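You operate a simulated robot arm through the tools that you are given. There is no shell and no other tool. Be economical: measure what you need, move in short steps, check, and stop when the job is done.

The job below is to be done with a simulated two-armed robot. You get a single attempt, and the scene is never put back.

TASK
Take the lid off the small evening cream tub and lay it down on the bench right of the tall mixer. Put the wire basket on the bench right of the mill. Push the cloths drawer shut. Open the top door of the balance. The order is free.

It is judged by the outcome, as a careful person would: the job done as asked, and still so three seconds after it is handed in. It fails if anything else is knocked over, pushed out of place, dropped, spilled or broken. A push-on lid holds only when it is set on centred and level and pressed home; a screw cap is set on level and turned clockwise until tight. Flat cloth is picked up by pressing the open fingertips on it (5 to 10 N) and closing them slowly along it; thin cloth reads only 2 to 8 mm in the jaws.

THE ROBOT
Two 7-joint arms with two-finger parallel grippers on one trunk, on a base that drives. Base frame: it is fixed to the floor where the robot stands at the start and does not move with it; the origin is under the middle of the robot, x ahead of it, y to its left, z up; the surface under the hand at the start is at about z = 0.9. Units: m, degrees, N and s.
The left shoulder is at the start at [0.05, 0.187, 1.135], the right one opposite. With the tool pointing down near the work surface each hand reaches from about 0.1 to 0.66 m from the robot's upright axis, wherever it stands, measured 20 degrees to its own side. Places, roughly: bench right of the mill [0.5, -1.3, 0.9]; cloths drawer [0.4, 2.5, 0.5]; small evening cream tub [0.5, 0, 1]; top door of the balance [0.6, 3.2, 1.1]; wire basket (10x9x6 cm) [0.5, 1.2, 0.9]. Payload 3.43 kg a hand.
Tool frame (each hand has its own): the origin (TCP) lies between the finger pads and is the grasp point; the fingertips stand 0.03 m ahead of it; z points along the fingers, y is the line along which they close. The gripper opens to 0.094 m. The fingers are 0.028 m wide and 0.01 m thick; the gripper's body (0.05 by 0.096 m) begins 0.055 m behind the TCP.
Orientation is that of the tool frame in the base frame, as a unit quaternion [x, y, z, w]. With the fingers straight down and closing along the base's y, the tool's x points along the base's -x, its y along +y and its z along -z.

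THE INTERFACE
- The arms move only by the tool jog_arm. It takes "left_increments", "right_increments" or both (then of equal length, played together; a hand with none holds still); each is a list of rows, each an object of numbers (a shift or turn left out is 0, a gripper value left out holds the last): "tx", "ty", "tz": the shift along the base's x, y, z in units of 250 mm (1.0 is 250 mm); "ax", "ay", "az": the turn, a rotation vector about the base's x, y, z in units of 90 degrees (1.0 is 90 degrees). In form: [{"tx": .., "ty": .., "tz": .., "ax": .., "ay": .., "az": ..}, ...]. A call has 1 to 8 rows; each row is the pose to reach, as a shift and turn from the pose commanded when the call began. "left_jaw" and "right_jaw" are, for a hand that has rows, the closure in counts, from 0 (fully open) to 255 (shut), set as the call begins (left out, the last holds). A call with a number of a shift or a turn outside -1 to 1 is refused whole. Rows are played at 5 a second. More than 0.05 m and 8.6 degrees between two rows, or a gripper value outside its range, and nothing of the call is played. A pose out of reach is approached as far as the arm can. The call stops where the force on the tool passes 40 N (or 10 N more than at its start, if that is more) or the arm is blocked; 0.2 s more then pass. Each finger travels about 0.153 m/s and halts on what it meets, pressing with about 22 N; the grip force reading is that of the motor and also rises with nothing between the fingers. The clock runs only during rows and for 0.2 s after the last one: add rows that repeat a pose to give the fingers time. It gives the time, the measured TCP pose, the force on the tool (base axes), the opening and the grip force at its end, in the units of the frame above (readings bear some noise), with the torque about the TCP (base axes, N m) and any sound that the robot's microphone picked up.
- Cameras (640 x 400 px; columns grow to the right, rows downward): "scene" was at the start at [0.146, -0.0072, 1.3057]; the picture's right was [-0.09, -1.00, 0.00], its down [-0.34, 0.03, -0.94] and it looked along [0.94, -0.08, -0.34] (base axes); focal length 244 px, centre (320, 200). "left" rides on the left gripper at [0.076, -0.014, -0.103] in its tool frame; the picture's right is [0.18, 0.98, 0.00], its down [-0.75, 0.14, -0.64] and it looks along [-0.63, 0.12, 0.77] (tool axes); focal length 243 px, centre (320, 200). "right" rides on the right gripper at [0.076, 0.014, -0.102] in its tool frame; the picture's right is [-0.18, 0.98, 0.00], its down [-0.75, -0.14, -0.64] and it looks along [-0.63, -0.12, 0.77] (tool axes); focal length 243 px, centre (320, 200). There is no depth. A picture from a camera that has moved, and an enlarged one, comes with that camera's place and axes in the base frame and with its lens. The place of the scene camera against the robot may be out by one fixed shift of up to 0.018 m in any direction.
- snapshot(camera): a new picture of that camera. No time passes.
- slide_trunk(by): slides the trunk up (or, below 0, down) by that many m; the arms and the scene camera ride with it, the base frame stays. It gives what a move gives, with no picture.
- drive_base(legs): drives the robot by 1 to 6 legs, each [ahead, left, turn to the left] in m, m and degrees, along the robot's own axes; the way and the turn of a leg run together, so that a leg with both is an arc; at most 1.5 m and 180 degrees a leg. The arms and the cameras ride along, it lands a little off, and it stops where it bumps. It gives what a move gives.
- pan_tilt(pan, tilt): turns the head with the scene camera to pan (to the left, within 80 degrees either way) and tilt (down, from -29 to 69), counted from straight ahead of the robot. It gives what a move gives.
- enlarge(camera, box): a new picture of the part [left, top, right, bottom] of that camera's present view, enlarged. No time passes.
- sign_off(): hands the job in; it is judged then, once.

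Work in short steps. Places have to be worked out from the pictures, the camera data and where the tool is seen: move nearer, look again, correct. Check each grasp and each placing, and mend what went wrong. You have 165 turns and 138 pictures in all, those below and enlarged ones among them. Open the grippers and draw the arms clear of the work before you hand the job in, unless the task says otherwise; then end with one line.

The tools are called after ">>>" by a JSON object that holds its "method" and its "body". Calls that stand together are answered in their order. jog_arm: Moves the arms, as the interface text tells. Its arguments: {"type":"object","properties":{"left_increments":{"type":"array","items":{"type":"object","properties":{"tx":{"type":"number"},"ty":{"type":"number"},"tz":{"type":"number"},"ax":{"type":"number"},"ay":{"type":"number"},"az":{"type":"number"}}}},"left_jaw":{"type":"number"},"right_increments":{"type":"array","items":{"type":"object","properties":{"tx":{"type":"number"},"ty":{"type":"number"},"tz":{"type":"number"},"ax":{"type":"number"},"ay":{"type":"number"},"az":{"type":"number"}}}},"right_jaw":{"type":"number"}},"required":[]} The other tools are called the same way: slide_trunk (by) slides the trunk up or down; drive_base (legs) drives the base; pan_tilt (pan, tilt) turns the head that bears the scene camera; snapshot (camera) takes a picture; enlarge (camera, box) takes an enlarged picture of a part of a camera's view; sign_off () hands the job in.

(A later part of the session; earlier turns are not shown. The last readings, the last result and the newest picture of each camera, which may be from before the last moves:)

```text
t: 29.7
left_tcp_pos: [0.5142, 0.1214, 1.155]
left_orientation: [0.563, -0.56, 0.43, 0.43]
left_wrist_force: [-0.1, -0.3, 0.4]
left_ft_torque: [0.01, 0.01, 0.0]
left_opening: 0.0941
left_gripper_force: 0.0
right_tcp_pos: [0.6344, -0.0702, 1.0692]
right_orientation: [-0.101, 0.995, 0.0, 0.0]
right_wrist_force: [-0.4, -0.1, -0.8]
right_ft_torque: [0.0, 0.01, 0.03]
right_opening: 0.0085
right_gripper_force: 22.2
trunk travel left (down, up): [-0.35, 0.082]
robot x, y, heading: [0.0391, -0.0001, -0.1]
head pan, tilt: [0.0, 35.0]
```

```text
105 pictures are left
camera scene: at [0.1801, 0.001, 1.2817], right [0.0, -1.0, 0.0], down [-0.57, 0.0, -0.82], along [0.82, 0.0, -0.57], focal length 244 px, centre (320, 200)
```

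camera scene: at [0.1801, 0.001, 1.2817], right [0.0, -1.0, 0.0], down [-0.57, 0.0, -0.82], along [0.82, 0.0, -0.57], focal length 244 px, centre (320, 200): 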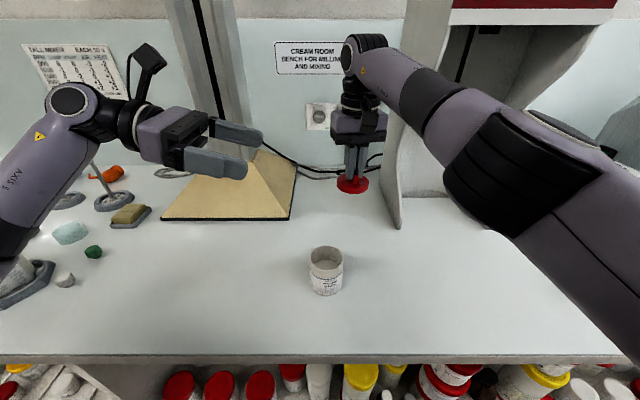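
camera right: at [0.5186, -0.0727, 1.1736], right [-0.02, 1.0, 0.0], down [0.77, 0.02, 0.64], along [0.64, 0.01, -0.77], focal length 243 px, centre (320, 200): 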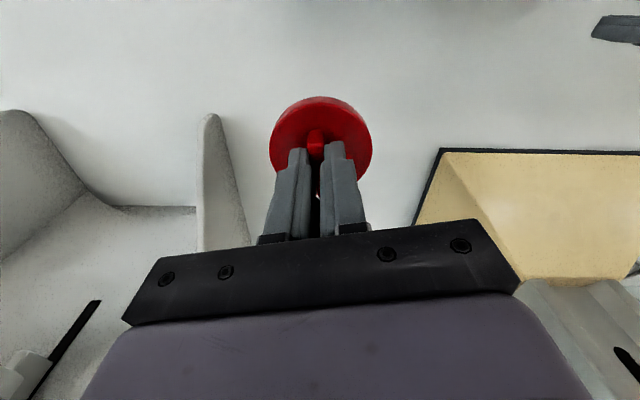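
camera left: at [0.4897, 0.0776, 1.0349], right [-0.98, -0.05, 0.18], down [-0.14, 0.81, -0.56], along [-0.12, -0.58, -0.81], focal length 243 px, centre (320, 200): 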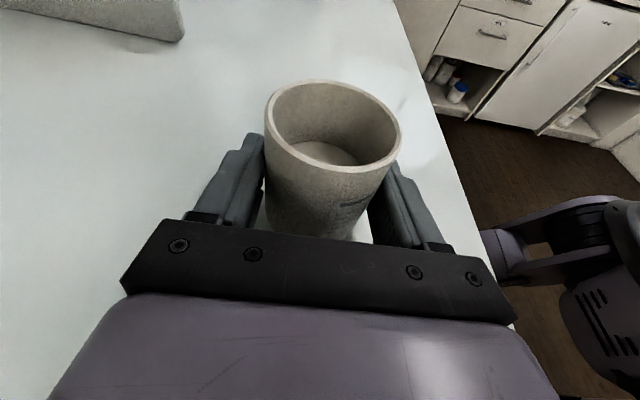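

Drove cleanly, and the wall poster confirms the "TALL MIXER" is the beige one. I now lower the lid while reaching a bit further, stopping shortly above the bench.

>>> {"method": "jog_arm", "body": {"right_increments": [{"tz": -0.12, "tx": 0.04, "ty": 0.02}, {"tz": -0.24, "tx": 0.08, "ty": 0.04}, {"tz": -0.34, "tx": 0.12, "ty": 0.05}, {"tz": -0.4, "tx": 0.15, "ty": 0.05}]}}

>>> {"method": "snapshot", "body": {"camera": "right"}}

>>> {"method": "snapshot", "body": {"camera": "scene"}}

```text
t: 30.7
left_tcp_pos: [0.5156, 0.1224, 1.1547]
left_orientation: [0.562, -0.56, 0.43, 0.43]
left_wrist_force: [0.5, 0.3, -0.2]
left_ft_torque: [-0.05, -0.01, 0.01]
left_opening: 0.0936
left_gripper_force: 0.0
right_tcp_pos: [0.6458, -0.067, 0.974]
right_orientation: [-0.101, 0.995, 0.001, 0.001]
right_wrist_force: [-0.4, -0.5, -0.3]
right_ft_torque: [-0.01, 0.01, 0.03]
right_opening: 0.0088
right_gripper_force: 22.4
right hand out of reach, approached as far as the arm can: row 1, 2, 3, 4
trunk travel left (down, up): [-0.35, 0.082]
robot x, y, heading: [0.0361, 0.0036, 0.1]
head pan, tilt: [0.0, 35.0]
```

```text
104 pictures are left
camera right: at [0.5698, -0.0698, 1.0769], right [-0.02, 1.0, 0.0], down [0.77, 0.01, 0.64], along [0.64, 0.01, -0.77], focal length 243 px, centre (320, 200)
```

right: 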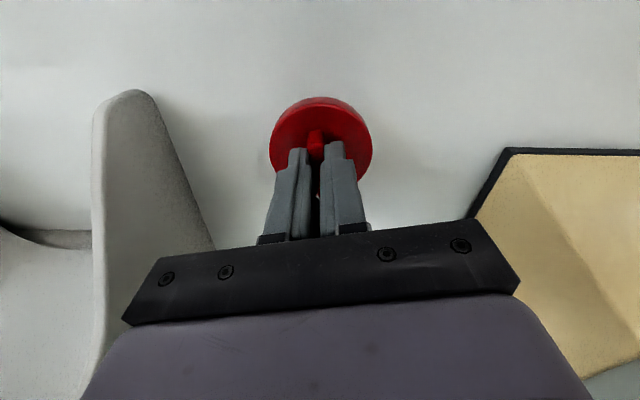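

```text
103 pictures are left
camera scene: at [0.1801, 0.0012, 1.2818], right [0.0, -1.0, 0.0], down [-0.57, 0.0, -0.82], along [0.82, 0.0, -0.57], focal length 244 px, centre (320, 200)
```

scene: 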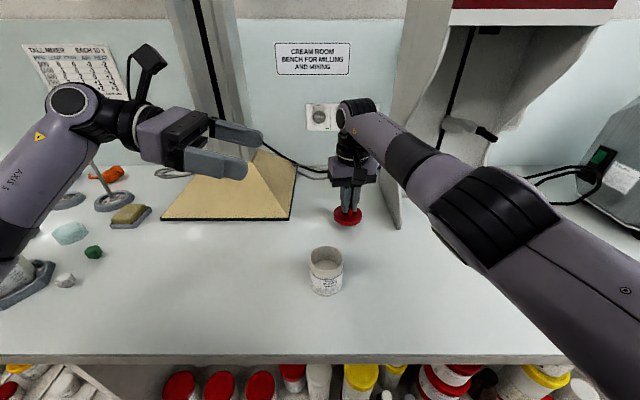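

Reach gives x=0.646; a further 3 cm drive brings the lid properly beside the mixer.

>>> {"method": "drive_base", "body": {"legs": [[0.03, 0, 0]]}}

>>> {"method": "jog_arm", "body": {"right_increments": [{"tz": -0.04}, {"tz": -0.06}, {"tz": -0.07}, {"tz": -0.08}, {"tz": -0.09}, {"tz": -0.1}, {"tz": -0.11}]}}

>>> {"method": "snapshot", "body": {"camera": "right"}}

>>> {"method": "enlarge", "body": {"camera": "scene", "box": [240, 130, 440, 255]}}

```text
t: 31.6
left_tcp_pos: [0.5218, 0.1215, 1.156]
left_orientation: [0.562, -0.56, 0.43, 0.43]
left_wrist_force: [-1.1, -0.3, 0.5]
left_ft_torque: [0.01, -0.01, 0.02]
left_opening: 0.0938
left_gripper_force: 0.0
right_tcp_pos: [0.6528, -0.0685, 0.9737]
right_orientation: [-0.101, 0.995, 0.0, 0.001]
right_wrist_force: [-0.1, 0.3, 0.1]
right_ft_torque: [0.01, -0.04, 0.01]
right_opening: 0.0084
right_gripper_force: 22.1
trunk travel left (down, up): [-0.35, 0.082]
robot x, y, heading: [0.051, -0.001, 0.1]
head pan, tilt: [0.0, 35.0]
stopped in leg 1: the robot was blocked; the commanded pose is now the measured one
```

```text
t: 33.2
left_tcp_pos: [0.5218, 0.1222, 1.1551]
left_orientation: [0.562, -0.56, 0.431, 0.43]
left_wrist_force: [0.8, -0.3, 0.0]
left_ft_torque: [0.0, 0.0, 0.02]
left_opening: 0.0935
left_gripper_force: 0.0
right_tcp_pos: [0.6537, -0.0665, 0.9502]
right_orientation: [-0.103, 0.995, -0.001, 0.005]
right_wrist_force: [6.2, -0.4, 27.0]
right_ft_torque: [-0.05, 0.14, 0.0]
right_opening: 0.0086
right_gripper_force: 21.8
trunk travel left (down, up): [-0.35, 0.082]
robot x, y, heading: [0.0436, -0.0035, -0.1]
head pan, tilt: [0.0, 35.0]
```

```text
102 pictures are left
camera right: at [0.5761, -0.069, 1.0534], right [-0.02, 1.0, 0.0], down [0.76, 0.01, 0.65], along [0.65, 0.01, -0.76], focal length 243 px, centre (320, 200)
```

right: 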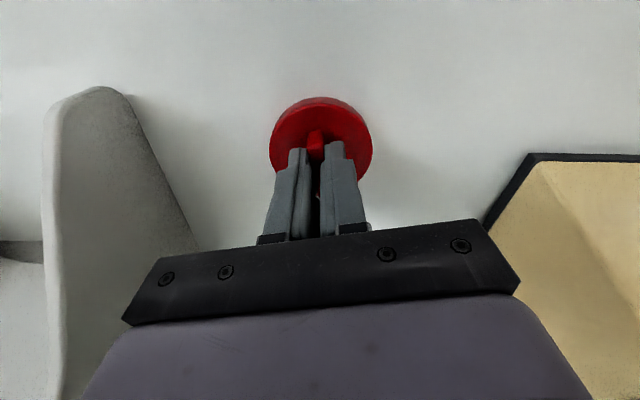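

```text
3.20 times, centred on (340, 192) of scene
camera zoom: at [0.1859, 0.0013, 1.2826], right [0.0, -1.0, 0.0], down [-0.57, 0.0, -0.82], along [0.82, 0.0, -0.57], focal length 781 px, centre (256, 224)
```

zoom: 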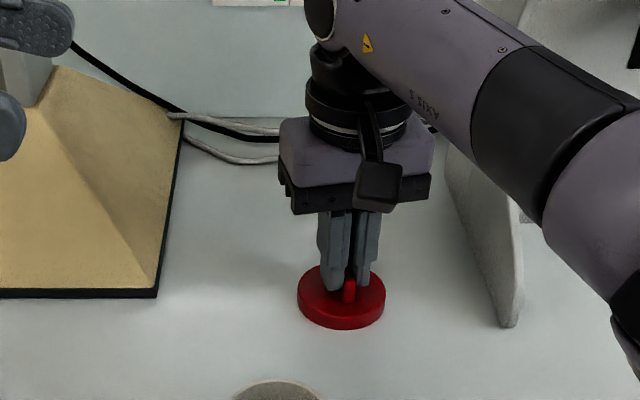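

The lid rests on the bench (27 N contact) right of the tall mixer. I relax the pressure, open, and lift away.

>>> {"method": "jog_arm", "body": {"right_increments": [{"tz": 0.01}, {"tz": 0.016}, {"tz": 0.016}]}}

>>> {"method": "jog_arm", "body": {"right_increments": [{}, {}, {}, {"tz": 0.08}, {"tz": 0.2}, {"tz": 0.35, "tx": -0.05}, {"tz": 0.5, "tx": -0.1}, {"tz": 0.6, "tx": -0.2, "ty": -0.1}], "right_jaw": 120}}

>>> {"method": "snapshot", "body": {"camera": "scene"}}

```text
t: 34.0
left_tcp_pos: [0.5221, 0.1222, 1.155]
left_orientation: [0.562, -0.56, 0.43, 0.43]
left_wrist_force: [0.1, -0.7, 0.4]
left_ft_torque: [-0.01, -0.02, 0.01]
left_opening: 0.0942
left_gripper_force: 0.0
right_tcp_pos: [0.6524, -0.0669, 0.9501]
right_orientation: [-0.101, 0.995, 0.0, 0.002]
right_wrist_force: [7.4, 4.5, 13.2]
right_ft_torque: [0.22, -0.58, 0.07]
right_opening: 0.0082
right_gripper_force: 21.8
trunk travel left (down, up): [-0.35, 0.082]
robot x, y, heading: [0.0453, -0.0024, -0.1]
head pan, tilt: [0.0, 35.0]
```

```text
t: 35.8
left_tcp_pos: [0.5224, 0.1204, 1.1549]
left_orientation: [0.562, -0.559, 0.431, 0.43]
left_wrist_force: [-0.1, 0.4, 0.6]
left_ft_torque: [0.04, 0.01, 0.0]
left_opening: 0.0939
left_gripper_force: 0.0
right_tcp_pos: [0.6014, -0.0942, 1.1007]
right_orientation: [-0.1, 0.995, 0.0, 0.001]
right_wrist_force: [0.4, -0.3, 0.1]
right_ft_torque: [-0.03, 0.03, 0.01]
right_opening: 0.0497
right_gripper_force: 0.1
trunk travel left (down, up): [-0.35, 0.082]
robot x, y, heading: [0.0458, 0.0025, -0.2]
head pan, tilt: [0.0, 35.0]
```

```text
100 pictures are left
camera scene: at [0.1872, 0.0003, 1.2819], right [0.0, -1.0, 0.0], down [-0.57, 0.0, -0.82], along [0.82, 0.0, -0.57], focal length 244 px, centre (320, 200)
```

scene: 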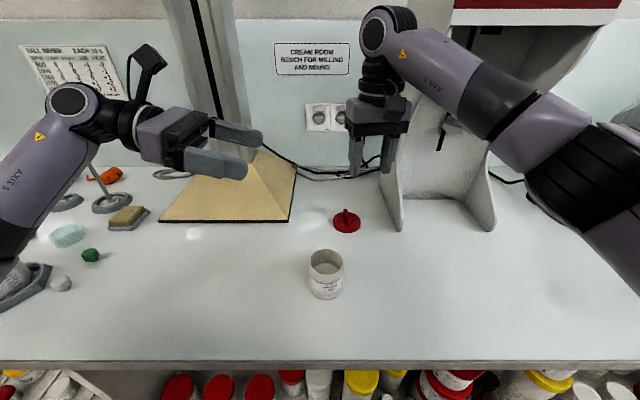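

The lid lies well. I back off from the bench, then tuck the arms before heading left to the basket.

>>> {"method": "drive_base", "body": {"legs": [[-0.35, 0, 0]]}}

>>> {"method": "jog_arm", "body": {"left_increments": [{"ax": 0.046, "ay": -0.046, "az": -0.06}, {"ax": 0.092, "ay": -0.092, "az": -0.12}, {"ax": 0.138, "ay": -0.138, "az": -0.18}, {"ax": 0.184, "ay": -0.184, "az": -0.24}, {"ax": 0.23, "ay": -0.23, "az": -0.3}, {"ax": 0.276, "ay": -0.276, "az": -0.36}, {"ax": 0.323, "ay": -0.323, "az": -0.421}], "right_increments": [{"tx": -0.15, "tz": 0.05, "az": -0.02}, {"tx": -0.3, "tz": 0.1, "az": -0.04}, {"tx": -0.45, "tz": 0.15, "az": -0.06}, {"tx": -0.6, "tz": 0.2, "az": -0.08}, {"tx": -0.7, "tz": 0.25, "az": -0.1, "ty": -0.1}, {"tx": -0.8, "tz": 0.3, "az": -0.12, "ty": -0.2}, {"tx": -0.8, "tz": 0.4, "az": -0.13, "ty": -0.3}]}}

>>> {"method": "jog_arm", "body": {"left_increments": [{"ax": 0.046, "ay": -0.046, "az": -0.06}, {"ax": 0.092, "ay": -0.092, "az": -0.12}, {"ax": 0.138, "ay": -0.138, "az": -0.18}, {"ax": 0.184, "ay": -0.184, "az": -0.24, "tx": -0.1}, {"ax": 0.23, "ay": -0.23, "az": -0.3, "tx": -0.2, "ty": 0.1}, {"ax": 0.276, "ay": -0.276, "az": -0.36, "tx": -0.3, "ty": 0.15}, {"ax": 0.323, "ay": -0.323, "az": -0.421, "tx": -0.4, "ty": 0.2}]}}

>>> {"method": "pan_tilt", "body": {"pan": 60, "tilt": 20}}

>>> {"method": "snapshot", "body": {"camera": "scene"}}

```text
t: 38.0
left_tcp_pos: [0.1738, 0.1241, 1.1551]
left_orientation: [0.563, -0.559, 0.431, 0.429]
left_wrist_force: [0.4, -0.1, -0.6]
left_ft_torque: [0.01, -0.01, 0.02]
left_opening: 0.0938
left_gripper_force: 0.0
right_tcp_pos: [0.2532, -0.0904, 1.0997]
right_orientation: [-0.105, 0.994, 0.0, 0.0]
right_wrist_force: [-0.2, 0.1, 0.1]
right_ft_torque: [0.02, -0.01, -0.02]
right_opening: 0.0497
right_gripper_force: 0.0
trunk travel left (down, up): [-0.35, 0.082]
robot x, y, heading: [-0.3012, -0.0022, 0.4]
head pan, tilt: [0.0, 35.0]
```

```text
t: 39.6
left_tcp_pos: [0.1742, 0.1237, 1.1542]
left_orientation: [-0.319, 0.883, -0.245, -0.241]
left_wrist_force: [-0.9, 0.5, 0.3]
left_ft_torque: [-0.02, -0.03, 0.0]
left_opening: 0.094
left_gripper_force: 0.1
right_tcp_pos: [0.0515, -0.165, 1.1982]
right_orientation: [-0.003, 1.0, 0.0, 0.0]
right_wrist_force: [0.8, 1.0, 0.2]
right_ft_torque: [0.02, 0.02, 0.01]
right_opening: 0.0499
right_gripper_force: 0.1
trunk travel left (down, up): [-0.35, 0.082]
robot x, y, heading: [-0.3018, -0.0049, 0.2]
head pan, tilt: [0.0, 35.0]
```

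```text
t: 41.2
left_tcp_pos: [0.0733, 0.1729, 1.1543]
left_orientation: [-0.001, 1.0, -0.003, 0.001]
left_wrist_force: [-0.5, 0.9, -0.1]
left_ft_torque: [-0.03, 0.0, 0.01]
left_opening: 0.0942
left_gripper_force: 0.1
right_tcp_pos: [0.0518, -0.1646, 1.1994]
right_orientation: [-0.003, 1.0, 0.0, 0.001]
right_wrist_force: [0.1, 0.5, -0.6]
right_ft_torque: [0.0, -0.02, -0.03]
right_opening: 0.0497
right_gripper_force: 0.0
trunk travel left (down, up): [-0.35, 0.082]
robot x, y, heading: [-0.3009, -0.0007, 0.2]
head pan, tilt: [0.0, 35.0]
```

```text
t: 42.5
left_tcp_pos: [0.0748, 0.1698, 1.1535]
left_orientation: [-0.002, 1.0, -0.004, 0.0]
left_wrist_force: [-0.3, 0.6, -0.4]
left_ft_torque: [-0.02, 0.01, -0.04]
left_opening: 0.0941
left_gripper_force: 0.0
right_tcp_pos: [0.0528, -0.1653, 1.1987]
right_orientation: [-0.002, 1.0, 0.0, 0.0]
right_wrist_force: [-0.4, 0.8, -0.3]
right_ft_torque: [0.04, 0.0, 0.02]
right_opening: 0.0496
right_gripper_force: 0.1
trunk travel left (down, up): [-0.35, 0.082]
robot x, y, heading: [-0.2998, -0.0038, 0.3]
head pan, tilt: [60.0, 20.0]
```

```text
99 pictures are left
camera scene: at [-0.2021, 0.0812, 1.3057], right [0.87, -0.5, 0.0], down [-0.17, -0.3, -0.94], along [0.47, 0.82, -0.34], focal length 244 px, centre (320, 200)
```

scene: 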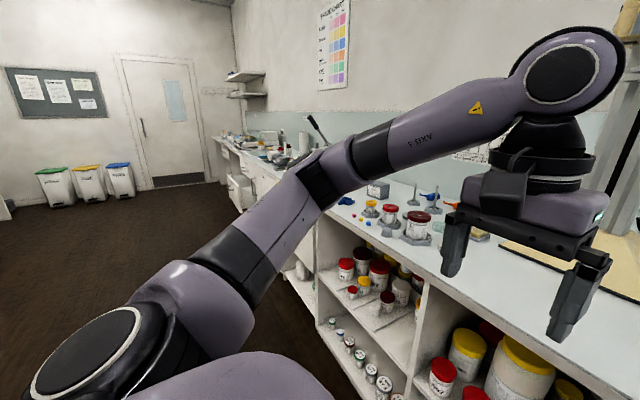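

The way left is free (the open cloths drawer is further on at y≈2.5). I drive 1.15 m left along the bench.

>>> {"method": "drive_base", "body": {"legs": [[0, 1.15, 0]]}}

>>> {"method": "pan_tilt", "body": {"pan": 0, "tilt": 25}}

>>> {"method": "snapshot", "body": {"camera": "scene"}}

```text
t: 52.8
left_tcp_pos: [0.0566, 1.3173, 1.1538]
left_orientation: [-0.009, 1.0, -0.004, 0.0]
left_wrist_force: [0.3, -0.3, -0.2]
left_ft_torque: [0.01, 0.03, 0.02]
left_opening: 0.094
left_gripper_force: 0.1
right_tcp_pos: [0.0387, 0.9816, 1.1996]
right_orientation: [-0.01, 1.0, -0.001, -0.001]
right_wrist_force: [-0.4, 0.3, 0.7]
right_ft_torque: [-0.01, -0.02, -0.01]
right_opening: 0.0496
right_gripper_force: 0.0
trunk travel left (down, up): [-0.35, 0.082]
robot x, y, heading: [-0.3155, 1.1399, 1.2]
head pan, tilt: [60.0, 20.0]
```

```text
t: 54.1
left_tcp_pos: [0.0568, 1.3177, 1.1532]
left_orientation: [-0.009, 1.0, -0.003, 0.0]
left_wrist_force: [-1.8, -1.0, 0.5]
left_ft_torque: [0.01, 0.0, 0.02]
left_opening: 0.0942
left_gripper_force: 0.0
right_tcp_pos: [0.0403, 0.9815, 1.1985]
right_orientation: [-0.01, 1.0, 0.0, -0.001]
right_wrist_force: [-0.6, -0.4, -0.9]
right_ft_torque: [0.0, 0.02, -0.07]
right_opening: 0.0499
right_gripper_force: 0.0
trunk travel left (down, up): [-0.35, 0.082]
robot x, y, heading: [-0.317, 1.1398, 1.1]
head pan, tilt: [0.0, 25.0]
```

```text
98 pictures are left
camera scene: at [-0.1713, 1.1435, 1.2976], right [0.02, -1.0, 0.0], down [-0.42, -0.01, -0.91], along [0.91, 0.02, -0.42], focal length 244 px, centre (320, 200)
```

scene: 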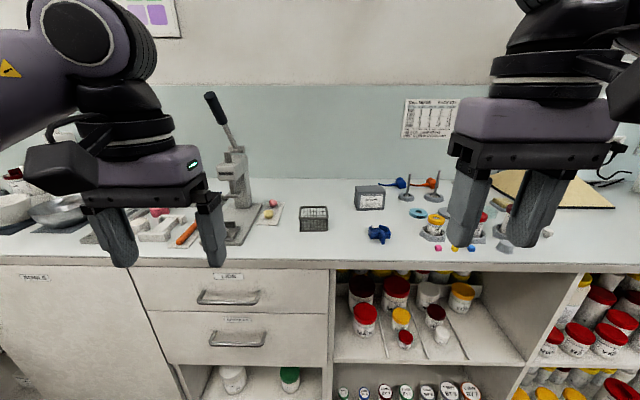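

The wire basket is at roughly (0.52, 1.18). I drive closer by 0.3 m and enlarge it.

>>> {"method": "drive_base", "body": {"legs": [[0.28, 0, -1]]}}

>>> {"method": "pan_tilt", "body": {"pan": 0, "tilt": 35}}

>>> {"method": "snapshot", "body": {"camera": "scene"}}

>>> {"method": "enlarge", "body": {"camera": "scene", "box": [250, 130, 410, 230]}}

>>> {"method": "snapshot", "body": {"camera": "right"}}

```text
t: 56.1
left_tcp_pos: [0.3361, 1.3178, 1.1535]
left_orientation: [-0.004, 1.0, -0.004, 0.0]
left_wrist_force: [-0.4, 0.2, -0.2]
left_ft_torque: [-0.02, 0.04, 0.02]
left_opening: 0.0939
left_gripper_force: 0.0
right_tcp_pos: [0.3143, 0.981, 1.1989]
right_orientation: [-0.005, 1.0, 0.001, 0.0]
right_wrist_force: [-0.7, -0.4, -0.8]
right_ft_torque: [-0.02, 0.03, 0.03]
right_opening: 0.0495
right_gripper_force: 0.1
trunk travel left (down, up): [-0.35, 0.082]
robot x, y, heading: [-0.0407, 1.1437, 0.7]
head pan, tilt: [0.0, 25.0]
```

```text
t: 56.8
left_tcp_pos: [0.3366, 1.3184, 1.1544]
left_orientation: [-0.004, 1.0, -0.004, 0.0]
left_wrist_force: [-0.8, -0.9, -0.5]
left_ft_torque: [0.02, -0.01, 0.01]
left_opening: 0.0942
left_gripper_force: 0.0
right_tcp_pos: [0.3155, 0.9821, 1.1992]
right_orientation: [-0.006, 1.0, 0.001, 0.002]
right_wrist_force: [0.0, -0.1, 0.5]
right_ft_torque: [-0.02, 0.0, 0.01]
right_opening: 0.0496
right_gripper_force: 0.1
trunk travel left (down, up): [-0.35, 0.082]
robot x, y, heading: [-0.0409, 1.1432, 0.8]
head pan, tilt: [0.0, 35.0]
```

```text
97 pictures are left
camera scene: at [0.1011, 1.1461, 1.2819], right [0.01, -1.0, 0.0], down [-0.57, -0.01, -0.82], along [0.82, 0.01, -0.57], focal length 244 px, centre (320, 200)
```

scene: 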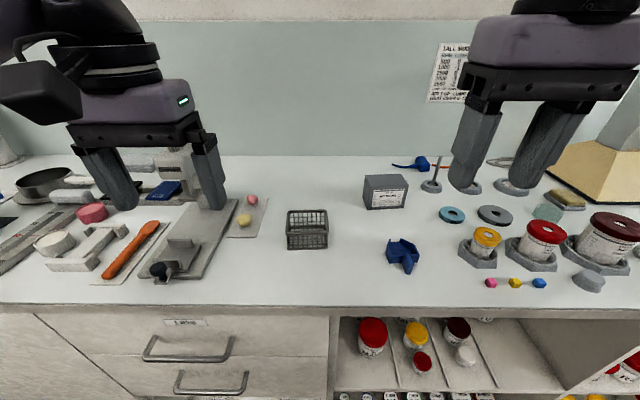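

```text
4.00 times, centred on (330, 180) of scene
camera zoom: at [0.1011, 1.1461, 1.2819], right [0.01, -1.0, 0.0], down [-0.57, -0.01, -0.82], along [0.82, 0.01, -0.57], focal length 976 px, centre (280, 280)
```

zoom: 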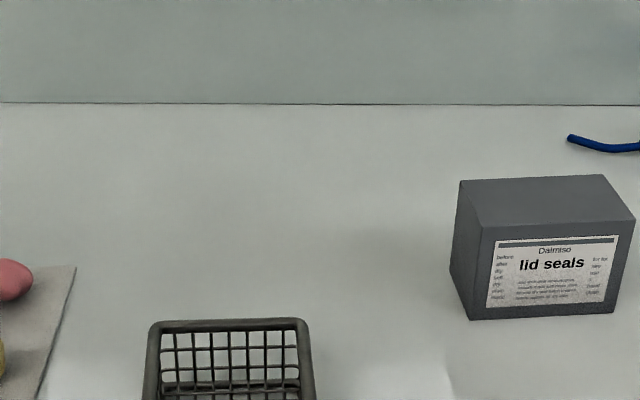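

```text
95 pictures are left
camera right: at [0.2401, 0.994, 1.3033], right [0.17, 0.98, 0.0], down [0.75, -0.13, 0.64], along [0.63, -0.11, -0.77], focal length 243 px, centre (320, 200)
```

right: 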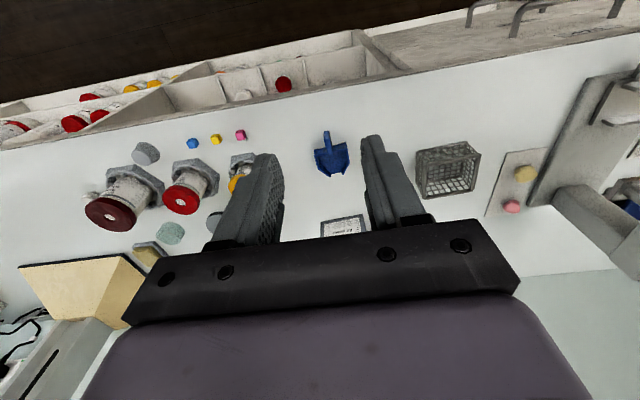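

The basket is an open wire box at about (0.51, 1.18). I'll grip its right wall with the right hand (one finger inside), so I bring that hand nearer for a better view.

>>> {"method": "jog_arm", "body": {"right_increments": [{"tx": 0.1, "ty": 0.094, "tz": -0.07}, {"tx": 0.2, "ty": 0.19, "tz": -0.13}, {"tx": 0.3, "ty": 0.28, "tz": -0.19}, {"tx": 0.4, "ty": 0.38, "tz": -0.25}, {"tx": 0.5, "ty": 0.47, "tz": -0.31}]}}

>>> {"method": "snapshot", "body": {"camera": "right"}}

>>> {"method": "snapshot", "body": {"camera": "scene"}}

```text
t: 58.0
left_tcp_pos: [0.3361, 1.3184, 1.1536]
left_orientation: [-0.004, 1.0, -0.003, 0.0]
left_wrist_force: [0.0, 0.2, 0.4]
left_ft_torque: [0.0, 0.01, -0.02]
left_opening: 0.0942
left_gripper_force: 0.1
right_tcp_pos: [0.4398, 1.1004, 1.1207]
right_orientation: [-0.004, 1.0, 0.0, 0.001]
right_wrist_force: [-0.4, 0.3, 0.3]
right_ft_torque: [0.0, 0.0, 0.0]
right_opening: 0.0496
right_gripper_force: 0.1
trunk travel left (down, up): [-0.35, 0.082]
robot x, y, heading: [-0.0392, 1.1438, 0.8]
head pan, tilt: [0.0, 35.0]
```

```text
94 pictures are left
camera right: at [0.3654, 1.1131, 1.2253], right [0.17, 0.98, 0.0], down [0.75, -0.13, 0.64], along [0.63, -0.11, -0.77], focal length 243 px, centre (320, 200)
```

right: 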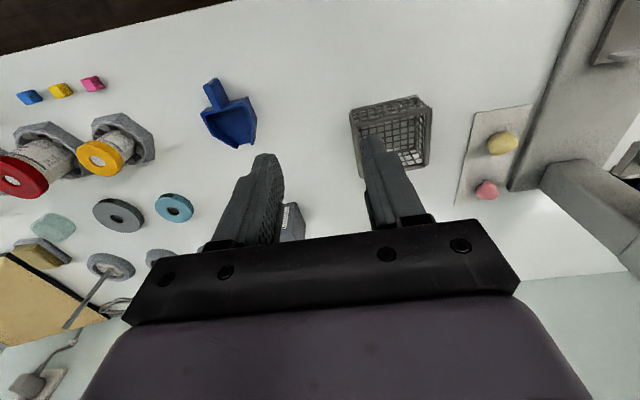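

```text
93 pictures are left
camera scene: at [0.1014, 1.1466, 1.2818], right [0.01, -1.0, 0.0], down [-0.57, -0.01, -0.82], along [0.82, 0.01, -0.57], focal length 244 px, centre (320, 200)
```

scene: 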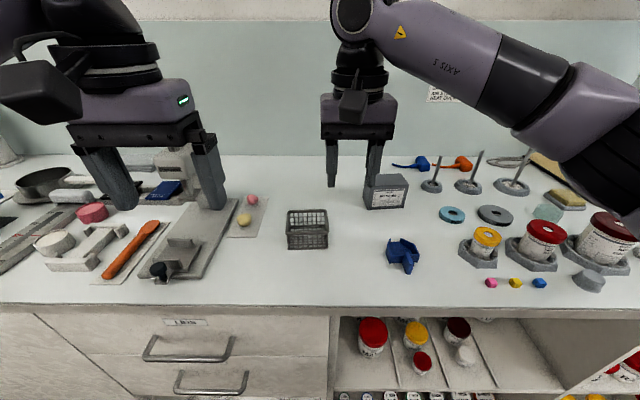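

Rim spans about x 0.48–0.555, y 1.13–1.218. I move above the right wall with the fingertips just over the rim and check.

>>> {"method": "jog_arm", "body": {"right_increments": [{"tx": 0.1, "ty": 0.04, "tz": -0.1}, {"tx": 0.2, "ty": 0.08, "tz": -0.2}, {"tx": 0.3, "ty": 0.126, "tz": -0.3}, {"tx": 0.3, "ty": 0.126, "tz": -0.38}]}}

>>> {"method": "snapshot", "body": {"camera": "right"}}

>>> {"method": "enlarge", "body": {"camera": "scene", "box": [230, 140, 390, 260]}}

```text
t: 59.0
left_tcp_pos: [0.3355, 1.3176, 1.1535]
left_orientation: [-0.004, 1.0, -0.002, 0.0]
left_wrist_force: [-0.2, -0.4, -0.6]
left_ft_torque: [0.02, 0.03, 0.0]
left_opening: 0.0942
left_gripper_force: 0.1
right_tcp_pos: [0.5157, 1.1293, 1.0244]
right_orientation: [-0.005, 1.0, 0.0, 0.001]
right_wrist_force: [0.2, -1.1, -0.6]
right_ft_torque: [0.0, 0.03, 0.02]
right_opening: 0.0497
right_gripper_force: 0.1
trunk travel left (down, up): [-0.35, 0.082]
robot x, y, heading: [-0.0408, 1.1465, 0.7]
head pan, tilt: [0.0, 35.0]
```

```text
92 pictures are left
camera right: at [0.4411, 1.1421, 1.1291], right [0.17, 0.98, 0.0], down [0.75, -0.13, 0.64], along [0.63, -0.11, -0.77], focal length 243 px, centre (320, 200)
```

right: 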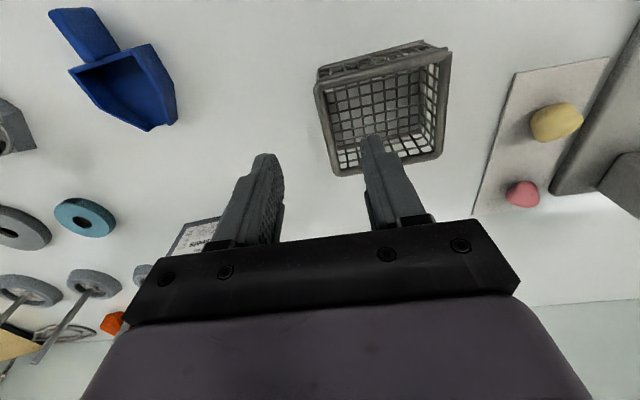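

```text
3.33 times, centred on (310, 200) of scene
camera zoom: at [0.1013, 1.1458, 1.2818], right [0.01, -1.0, 0.0], down [-0.57, -0.01, -0.82], along [0.82, 0.01, -0.57], focal length 814 px, centre (353, 200)
```

zoom: 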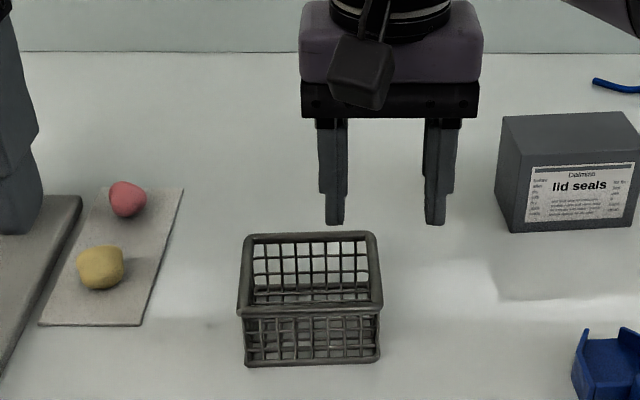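

Estimates agree: right wall at y≈1.135, x centre ≈0.51. I shift 6 mm left and descend so the fingers straddle the wall.

>>> {"method": "jog_arm", "body": {"right_increments": [{"ty": 0.024, "tx": -0.01}, {"ty": 0.024, "tx": -0.01, "tz": -0.1}, {"ty": 0.024, "tx": -0.01, "tz": -0.19}, {"ty": 0.024, "tx": -0.01, "tz": -0.23}]}}

>>> {"method": "snapshot", "body": {"camera": "right"}}

>>> {"method": "enlarge", "body": {"camera": "scene", "box": [230, 160, 390, 260]}}

```text
t: 60.0
left_tcp_pos: [0.3353, 1.3188, 1.1546]
left_orientation: [-0.005, 1.0, -0.003, 0.001]
left_wrist_force: [0.8, 0.6, -0.5]
left_ft_torque: [0.0, -0.01, 0.01]
left_opening: 0.0938
left_gripper_force: 0.1
right_tcp_pos: [0.5126, 1.1358, 0.9695]
right_orientation: [-0.006, 1.0, 0.0, 0.001]
right_wrist_force: [-0.1, -0.1, 0.5]
right_ft_torque: [-0.02, 0.01, 0.0]
right_opening: 0.0498
right_gripper_force: 0.0
trunk travel left (down, up): [-0.35, 0.082]
robot x, y, heading: [-0.0387, 1.1427, 0.7]
head pan, tilt: [0.0, 35.0]
```

```text
90 pictures are left
camera right: at [0.4381, 1.1482, 1.0727], right [0.17, 0.98, 0.0], down [0.75, -0.13, 0.64], along [0.63, -0.11, -0.77], focal length 243 px, centre (320, 200)
```

right: 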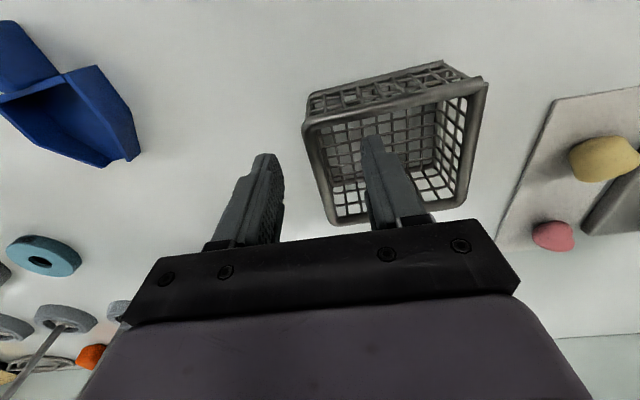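

```text
4.00 times, centred on (310, 210) of scene
camera zoom: at [0.1012, 1.1461, 1.2818], right [0.01, -1.0, 0.0], down [-0.57, -0.01, -0.82], along [0.82, 0.01, -0.57], focal length 976 px, centre (360, 160)
```

zoom: 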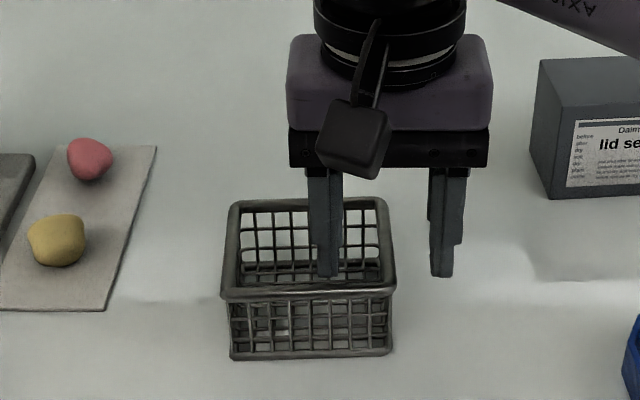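

The fingers straddle the right wall. I go 8 mm deeper and close.

>>> {"method": "jog_arm", "body": {"right_increments": [{"tz": -0.032}]}}

>>> {"method": "jog_arm", "body": {"right_increments": [{}, {}, {}, {}], "right_jaw": 255}}

>>> {"method": "jog_arm", "body": {"right_increments": [{"tz": 0.03}, {"tz": 0.08}, {"tz": 0.16}, {"tz": 0.16}]}}

>>> {"method": "snapshot", "body": {"camera": "scene"}}

>>> {"method": "snapshot", "body": {"camera": "right"}}

```text
t: 60.4
left_tcp_pos: [0.3367, 1.317, 1.1529]
left_orientation: [-0.005, 1.0, -0.004, 0.0]
left_wrist_force: [-0.4, -0.7, 1.1]
left_ft_torque: [0.03, 0.02, -0.03]
left_opening: 0.094
left_gripper_force: 0.1
right_tcp_pos: [0.5119, 1.1355, 0.9601]
right_orientation: [-0.004, 1.0, 0.0, 0.001]
right_wrist_force: [0.7, -1.0, -0.1]
right_ft_torque: [0.02, 0.0, 0.04]
right_opening: 0.0497
right_gripper_force: 0.1
trunk travel left (down, up): [-0.35, 0.082]
robot x, y, heading: [-0.0385, 1.1457, 0.7]
head pan, tilt: [0.0, 35.0]
```

```text
t: 61.4
left_tcp_pos: [0.3359, 1.3174, 1.1529]
left_orientation: [-0.004, 1.0, -0.004, 0.0]
left_wrist_force: [0.4, 0.0, -0.1]
left_ft_torque: [0.0, 0.03, 0.0]
left_opening: 0.0939
left_gripper_force: 0.2
right_tcp_pos: [0.5118, 1.1351, 0.9617]
right_orientation: [-0.006, 1.0, 0.001, 0.001]
right_wrist_force: [1.0, 1.1, 0.4]
right_ft_torque: [-0.03, -0.02, -0.02]
right_opening: 0.0072
right_gripper_force: 22.0
trunk travel left (down, up): [-0.35, 0.082]
robot x, y, heading: [-0.0392, 1.1449, 0.2]
head pan, tilt: [0.0, 35.0]
```

```text
t: 62.4
left_tcp_pos: [0.3356, 1.3178, 1.1535]
left_orientation: [-0.004, 1.0, -0.004, 0.001]
left_wrist_force: [-0.3, 0.6, 1.1]
left_ft_torque: [0.0, 0.0, 0.01]
left_opening: 0.0942
left_gripper_force: 0.0
right_tcp_pos: [0.5124, 1.1357, 1.0013]
right_orientation: [-0.004, 1.0, -0.001, 0.0]
right_wrist_force: [-0.4, 0.2, -0.8]
right_ft_torque: [-0.04, 0.0, -0.06]
right_opening: 0.0075
right_gripper_force: 22.0
trunk travel left (down, up): [-0.35, 0.082]
robot x, y, heading: [-0.042, 1.1396, 0.7]
head pan, tilt: [0.0, 35.0]
```

```text
88 pictures are left
camera scene: at [0.1013, 1.1461, 1.2818], right [0.01, -1.0, 0.0], down [-0.57, -0.01, -0.82], along [0.82, 0.01, -0.57], focal length 244 px, centre (320, 200)
```

scene: 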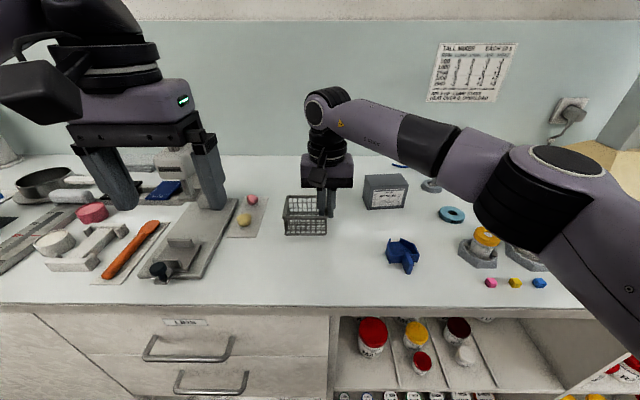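

```text
87 pictures are left
camera right: at [0.4379, 1.1492, 1.1046], right [0.17, 0.98, 0.0], down [0.75, -0.13, 0.64], along [0.63, -0.11, -0.77], focal length 243 px, centre (320, 200)
```

right: 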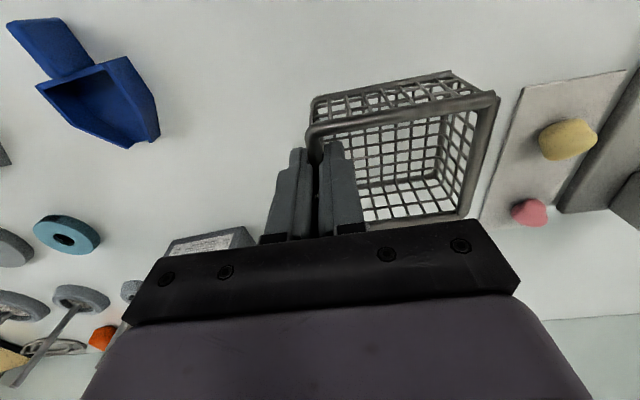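

The basket is held level. I raise it to about z 1.2 and draw it in, then back away from the bench.

>>> {"method": "jog_arm", "body": {"right_increments": [{"tz": 0.15}, {"tz": 0.3}, {"tz": 0.45, "tx": -0.05}, {"tz": 0.55, "tx": -0.15}, {"tz": 0.62, "tx": -0.3}, {"tz": 0.68, "tx": -0.45}, {"tz": 0.72, "tx": -0.6}]}}

>>> {"method": "drive_base", "body": {"legs": [[-0.3, 0, 0]]}}

>>> {"method": "pan_tilt", "body": {"pan": -65, "tilt": 20}}

>>> {"method": "snapshot", "body": {"camera": "scene"}}

```text
t: 64.0
left_tcp_pos: [0.3343, 1.3182, 1.1546]
left_orientation: [-0.004, 1.0, -0.004, 0.001]
left_wrist_force: [-0.6, -0.3, -0.3]
left_ft_torque: [0.01, -0.04, 0.02]
left_opening: 0.0939
left_gripper_force: 0.1
right_tcp_pos: [0.3597, 1.1358, 1.1792]
right_orientation: [-0.005, 1.0, 0.0, 0.001]
right_wrist_force: [0.0, -0.7, -1.0]
right_ft_torque: [-0.04, 0.01, 0.01]
right_opening: 0.0074
right_gripper_force: 22.0
trunk travel left (down, up): [-0.35, 0.082]
robot x, y, heading: [-0.0395, 1.141, 0.9]
head pan, tilt: [0.0, 35.0]
```

```text
t: 66.0
left_tcp_pos: [0.0333, 1.3151, 1.1541]
left_orientation: [-0.004, 1.0, -0.004, 0.0]
left_wrist_force: [-0.3, -0.4, 0.1]
left_ft_torque: [0.01, 0.0, 0.0]
left_opening: 0.0941
left_gripper_force: 0.2
right_tcp_pos: [0.0584, 1.1322, 1.18]
right_orientation: [-0.004, 1.0, 0.0, 0.001]
right_wrist_force: [-1.0, 0.4, -0.2]
right_ft_torque: [-0.08, 0.03, 0.02]
right_opening: 0.0074
right_gripper_force: 22.8
trunk travel left (down, up): [-0.35, 0.082]
robot x, y, heading: [-0.3428, 1.138, 0.7]
head pan, tilt: [0.0, 35.0]
```

```text
t: 67.4
left_tcp_pos: [0.0331, 1.3147, 1.1541]
left_orientation: [-0.004, 1.0, -0.004, 0.001]
left_wrist_force: [0.3, 0.1, 0.1]
left_ft_torque: [0.02, 0.05, 0.0]
left_opening: 0.094
left_gripper_force: 0.1
right_tcp_pos: [0.0588, 1.1326, 1.1794]
right_orientation: [-0.004, 1.0, -0.001, 0.0]
right_wrist_force: [-0.2, 0.7, -1.0]
right_ft_torque: [-0.06, -0.01, -0.04]
right_opening: 0.0073
right_gripper_force: 22.1
trunk travel left (down, up): [-0.35, 0.082]
robot x, y, heading: [-0.3441, 1.1378, 0.6]
head pan, tilt: [-65.0, 20.0]
```

```text
86 pictures are left
camera scene: at [-0.2483, 1.0582, 1.3056], right [-0.9, -0.43, 0.0], down [-0.15, 0.31, -0.94], along [0.41, -0.85, -0.34], focal length 244 px, centre (320, 200)
```

scene: 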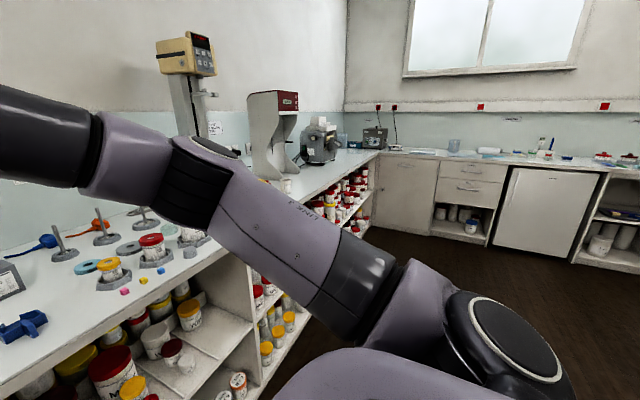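

The way right is clear until the side bench in the corner. I drive right 1.75 m in two legs, then look.

>>> {"method": "drive_base", "body": {"legs": [[0, -0.9, -0.3], [0, -0.85, -0.3]]}}

>>> {"method": "pan_tilt", "body": {"pan": -40, "tilt": 25}}

>>> {"method": "snapshot", "body": {"camera": "scene"}}

```text
t: 83.1
left_tcp_pos: [0.0543, -0.4313, 1.1537]
left_orientation: [-0.005, 1.0, -0.004, 0.0]
left_wrist_force: [-0.2, 0.2, -0.2]
left_ft_torque: [-0.04, 0.0, -0.02]
left_opening: 0.0941
left_gripper_force: 0.1
right_tcp_pos: [0.0798, -0.6144, 1.1794]
right_orientation: [-0.007, 1.0, 0.001, 0.0]
right_wrist_force: [0.5, -0.2, -1.1]
right_ft_torque: [-0.03, 0.0, 0.02]
right_opening: 0.0076
right_gripper_force: 21.6
trunk travel left (down, up): [-0.35, 0.082]
robot x, y, heading: [-0.3231, -0.6085, 0.8]
head pan, tilt: [-65.0, 20.0]
```

```text
t: 84.0
left_tcp_pos: [0.0544, -0.433, 1.1535]
left_orientation: [-0.006, 1.0, -0.003, 0.001]
left_wrist_force: [1.0, 0.4, 0.9]
left_ft_torque: [0.01, -0.01, 0.02]
left_opening: 0.0938
left_gripper_force: 0.0
right_tcp_pos: [0.0797, -0.615, 1.1786]
right_orientation: [-0.007, 1.0, 0.0, 0.0]
right_wrist_force: [-0.2, 0.6, -1.0]
right_ft_torque: [-0.05, 0.03, 0.03]
right_opening: 0.0074
right_gripper_force: 22.0
trunk travel left (down, up): [-0.35, 0.082]
robot x, y, heading: [-0.3221, -0.6094, 0.7]
head pan, tilt: [-40.0, 25.0]
```

```text
85 pictures are left
camera scene: at [-0.1958, -0.6646, 1.2976], right [-0.63, -0.78, 0.0], down [-0.33, 0.27, -0.91], along [0.7, -0.57, -0.42], focal length 244 px, centre (320, 200)
```

scene: 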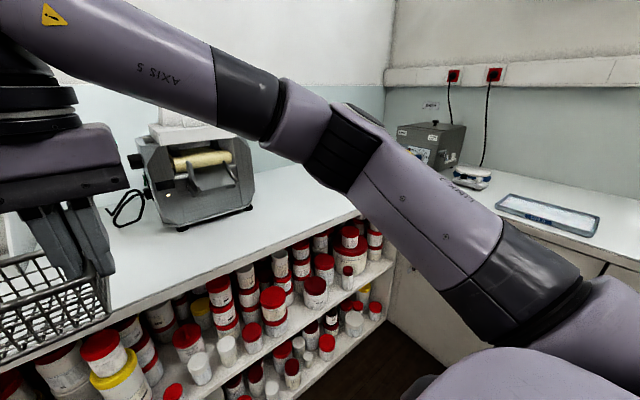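

Mill's right edge is at y≈−0.96, front x≈0.57; side bench front at y≈−1.57. I'll put the basket near (0.53, −1.22). I shift the right hand rightward, then drive right 0.4 and forward.

>>> {"method": "jog_arm", "body": {"right_increments": [{"ty": -0.18}, {"ty": -0.36}, {"ty": -0.54}, {"ty": -0.72}, {"ty": -0.85}]}}

>>> {"method": "drive_base", "body": {"legs": [[0, -0.39, -0.5], [0.2, 0, 0]]}}

>>> {"method": "snapshot", "body": {"camera": "scene"}}

>>> {"method": "snapshot", "body": {"camera": "right"}}

```text
t: 85.2
left_tcp_pos: [0.0536, -0.4318, 1.1531]
left_orientation: [-0.006, 1.0, -0.003, 0.0]
left_wrist_force: [-0.2, -0.5, 0.4]
left_ft_torque: [-0.01, 0.02, -0.01]
left_opening: 0.0941
left_gripper_force: 0.0
right_tcp_pos: [0.0805, -0.8293, 1.1791]
right_orientation: [-0.008, 1.0, 0.0, 0.0]
right_wrist_force: [-0.2, 0.4, -0.9]
right_ft_torque: [-0.03, 0.0, -0.01]
right_opening: 0.0077
right_gripper_force: 22.1
trunk travel left (down, up): [-0.35, 0.082]
robot x, y, heading: [-0.319, -0.6071, 0.9]
head pan, tilt: [-40.0, 25.0]
```

```text
t: 90.3
left_tcp_pos: [0.2582, -0.8176, 1.154]
left_orientation: [-0.004, 1.0, -0.004, -0.001]
left_wrist_force: [-0.2, 0.3, 0.5]
left_ft_torque: [0.04, 0.02, 0.0]
left_opening: 0.0938
left_gripper_force: 0.0
right_tcp_pos: [0.2843, -1.2135, 1.1784]
right_orientation: [-0.006, 1.0, 0.0, 0.0]
right_wrist_force: [0.9, 0.1, -0.9]
right_ft_torque: [-0.06, 0.02, 0.02]
right_opening: 0.0076
right_gripper_force: 21.9
trunk travel left (down, up): [-0.35, 0.082]
robot x, y, heading: [-0.1166, -0.9941, 0.8]
head pan, tilt: [-40.0, 25.0]
```

```text
84 pictures are left
camera scene: at [0.0075, -1.0497, 1.2975], right [-0.63, -0.77, 0.0], down [-0.33, 0.27, -0.91], along [0.7, -0.57, -0.42], focal length 244 px, centre (320, 200)
```

scene: 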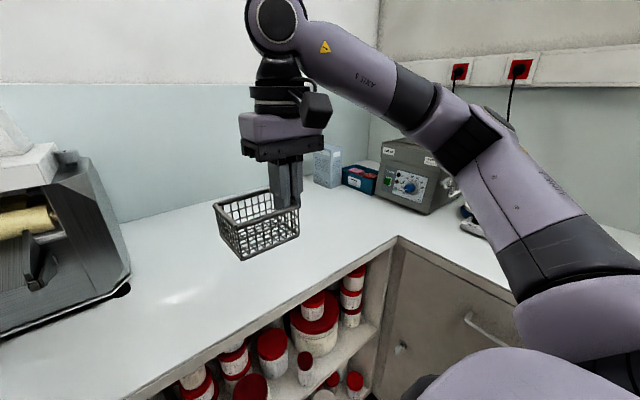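

```text
83 pictures are left
camera right: at [0.21, -1.2011, 1.2829], right [0.17, 0.98, 0.0], down [0.76, -0.13, 0.64], along [0.63, -0.11, -0.77], focal length 243 px, centre (320, 200)
```

right: 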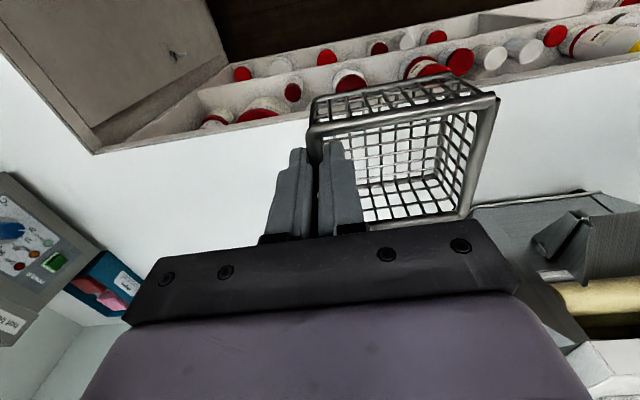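

Clear bench right of the mill. I drive 9 cm forward, then lower the basket over (0.53, −1.22).

>>> {"method": "drive_base", "body": {"legs": [[0.09, 0, 0]]}}

>>> {"method": "jog_arm", "body": {"right_increments": [{"tx": 0.12, "tz": -0.12}, {"tx": 0.24, "tz": -0.24}, {"tx": 0.36, "tz": -0.36}, {"tx": 0.48, "tz": -0.48}, {"tx": 0.58, "tz": -0.6}, {"tx": 0.62, "tz": -0.72}, {"tx": 0.62, "tz": -0.78}]}}

>>> {"method": "snapshot", "body": {"camera": "scene"}}

>>> {"method": "snapshot", "body": {"camera": "right"}}

```text
t: 91.4
left_tcp_pos: [0.3461, -0.8171, 1.1521]
left_orientation: [-0.005, 1.0, -0.003, 0.001]
left_wrist_force: [-0.1, -0.4, -0.4]
left_ft_torque: [0.0, 0.03, -0.02]
left_opening: 0.094
left_gripper_force: 0.0
right_tcp_pos: [0.372, -1.2111, 1.1789]
right_orientation: [-0.006, 1.0, 0.0, 0.0]
right_wrist_force: [0.4, -0.5, -2.0]
right_ft_torque: [-0.01, 0.05, 0.03]
right_opening: 0.0076
right_gripper_force: 22.1
trunk travel left (down, up): [-0.35, 0.082]
robot x, y, heading: [-0.0277, -0.9966, 0.5]
head pan, tilt: [-40.0, 25.0]
```

```text
t: 93.0
left_tcp_pos: [0.3444, -0.8163, 1.153]
left_orientation: [-0.006, 1.0, -0.004, 0.0]
left_wrist_force: [-0.2, 0.5, -0.3]
left_ft_torque: [0.0, 0.01, -0.01]
left_opening: 0.0939
left_gripper_force: 0.1
right_tcp_pos: [0.5256, -1.2126, 0.9824]
right_orientation: [-0.005, 1.0, 0.001, 0.0]
right_wrist_force: [0.8, 0.2, -1.9]
right_ft_torque: [-0.02, 0.01, -0.01]
right_opening: 0.0076
right_gripper_force: 21.6
trunk travel left (down, up): [-0.35, 0.082]
robot x, y, heading: [-0.0286, -0.9929, 0.4]
head pan, tilt: [-40.0, 25.0]
```

```text
82 pictures are left
camera scene: at [0.0942, -1.0486, 1.2976], right [-0.63, -0.77, 0.0], down [-0.33, 0.27, -0.91], along [0.7, -0.57, -0.42], focal length 244 px, centre (320, 200)
```

scene: 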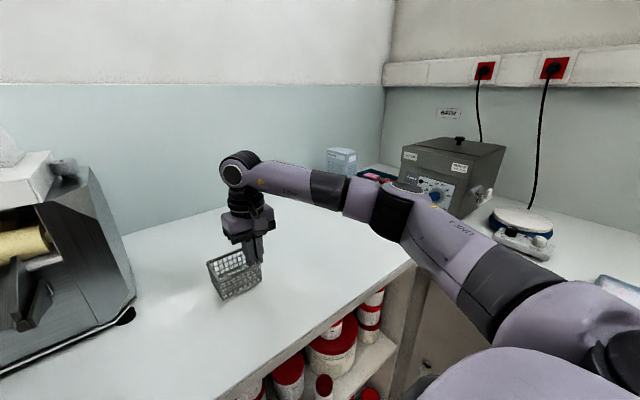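

```text
81 pictures are left
camera right: at [0.4516, -1.1992, 1.0863], right [0.17, 0.99, 0.0], down [0.76, -0.13, 0.64], along [0.63, -0.11, -0.77], focal length 243 px, centre (320, 200)
```

right: 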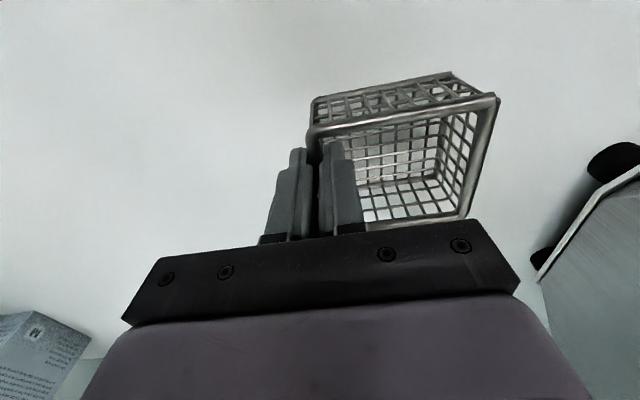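

Good place, ~13 cm right of the mill. I lower until it touches (TCP ≈0.961).

>>> {"method": "jog_arm", "body": {"right_increments": [{"tz": -0.04}, {"tz": -0.07}, {"tz": -0.08}, {"tz": -0.086}]}}

>>> {"method": "enlarge", "body": {"camera": "scene", "box": [170, 200, 330, 320]}}

```text
t: 94.0
left_tcp_pos: [0.3436, -0.8174, 1.1546]
left_orientation: [-0.005, 1.0, -0.003, 0.0]
left_wrist_force: [0.6, 0.1, 0.5]
left_ft_torque: [-0.02, 0.0, 0.0]
left_opening: 0.0939
left_gripper_force: 0.1
right_tcp_pos: [0.526, -1.2111, 0.9612]
right_orientation: [-0.006, 1.0, 0.0, 0.001]
right_wrist_force: [0.3, -0.1, -0.9]
right_ft_torque: [-0.06, 0.0, -0.01]
right_opening: 0.0071
right_gripper_force: 22.4
trunk travel left (down, up): [-0.35, 0.082]
robot x, y, heading: [-0.0326, -0.996, 0.7]
head pan, tilt: [-40.0, 25.0]
```

```text
3.33 times, centred on (250, 260) of scene
camera zoom: at [0.0942, -1.0485, 1.2976], right [-0.63, -0.77, 0.0], down [-0.33, 0.27, -0.91], along [0.7, -0.57, -0.42], focal length 814 px, centre (553, 0)
```

zoom: 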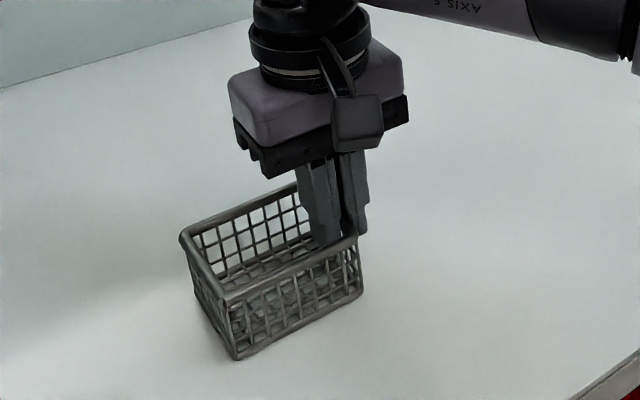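

No contact force yet; I lower by millimetres.

>>> {"method": "jog_arm", "body": {"right_increments": [{"tz": -0.004}, {"tz": -0.008}, {"tz": -0.008}]}}

>>> {"method": "jog_arm", "body": {"right_increments": [{"tz": -0.004}, {"tz": -0.008}, {"tz": -0.008}]}}

```text
t: 94.8
left_tcp_pos: [0.3446, -0.8164, 1.1537]
left_orientation: [-0.005, 1.0, -0.004, 0.001]
left_wrist_force: [-0.1, -0.1, -0.8]
left_ft_torque: [0.01, 0.01, 0.01]
left_opening: 0.0942
left_gripper_force: 0.0
right_tcp_pos: [0.5255, -1.2117, 0.9608]
right_orientation: [-0.008, 1.0, 0.0, 0.0]
right_wrist_force: [0.5, -0.2, 0.4]
right_ft_torque: [-0.01, -0.13, -0.02]
right_opening: 0.0074
right_gripper_force: 22.4
trunk travel left (down, up): [-0.35, 0.082]
robot x, y, heading: [-0.0314, -0.9905, 0.8]
head pan, tilt: [-40.0, 25.0]
```

```text
t: 95.6
left_tcp_pos: [0.3445, -0.8159, 1.1547]
left_orientation: [-0.006, 1.0, -0.003, 0.001]
left_wrist_force: [0.0, 0.1, 0.6]
left_ft_torque: [0.0, 0.01, -0.02]
left_opening: 0.0938
left_gripper_force: 0.0
right_tcp_pos: [0.5254, -1.2102, 0.9595]
right_orientation: [-0.006, 1.0, 0.0, 0.003]
right_wrist_force: [3.6, -1.7, 12.1]
right_ft_torque: [-0.01, 0.1, -0.02]
right_opening: 0.0075
right_gripper_force: 21.7
trunk travel left (down, up): [-0.35, 0.082]
robot x, y, heading: [-0.0312, -0.9922, 0.6]
head pan, tilt: [-40.0, 25.0]
```

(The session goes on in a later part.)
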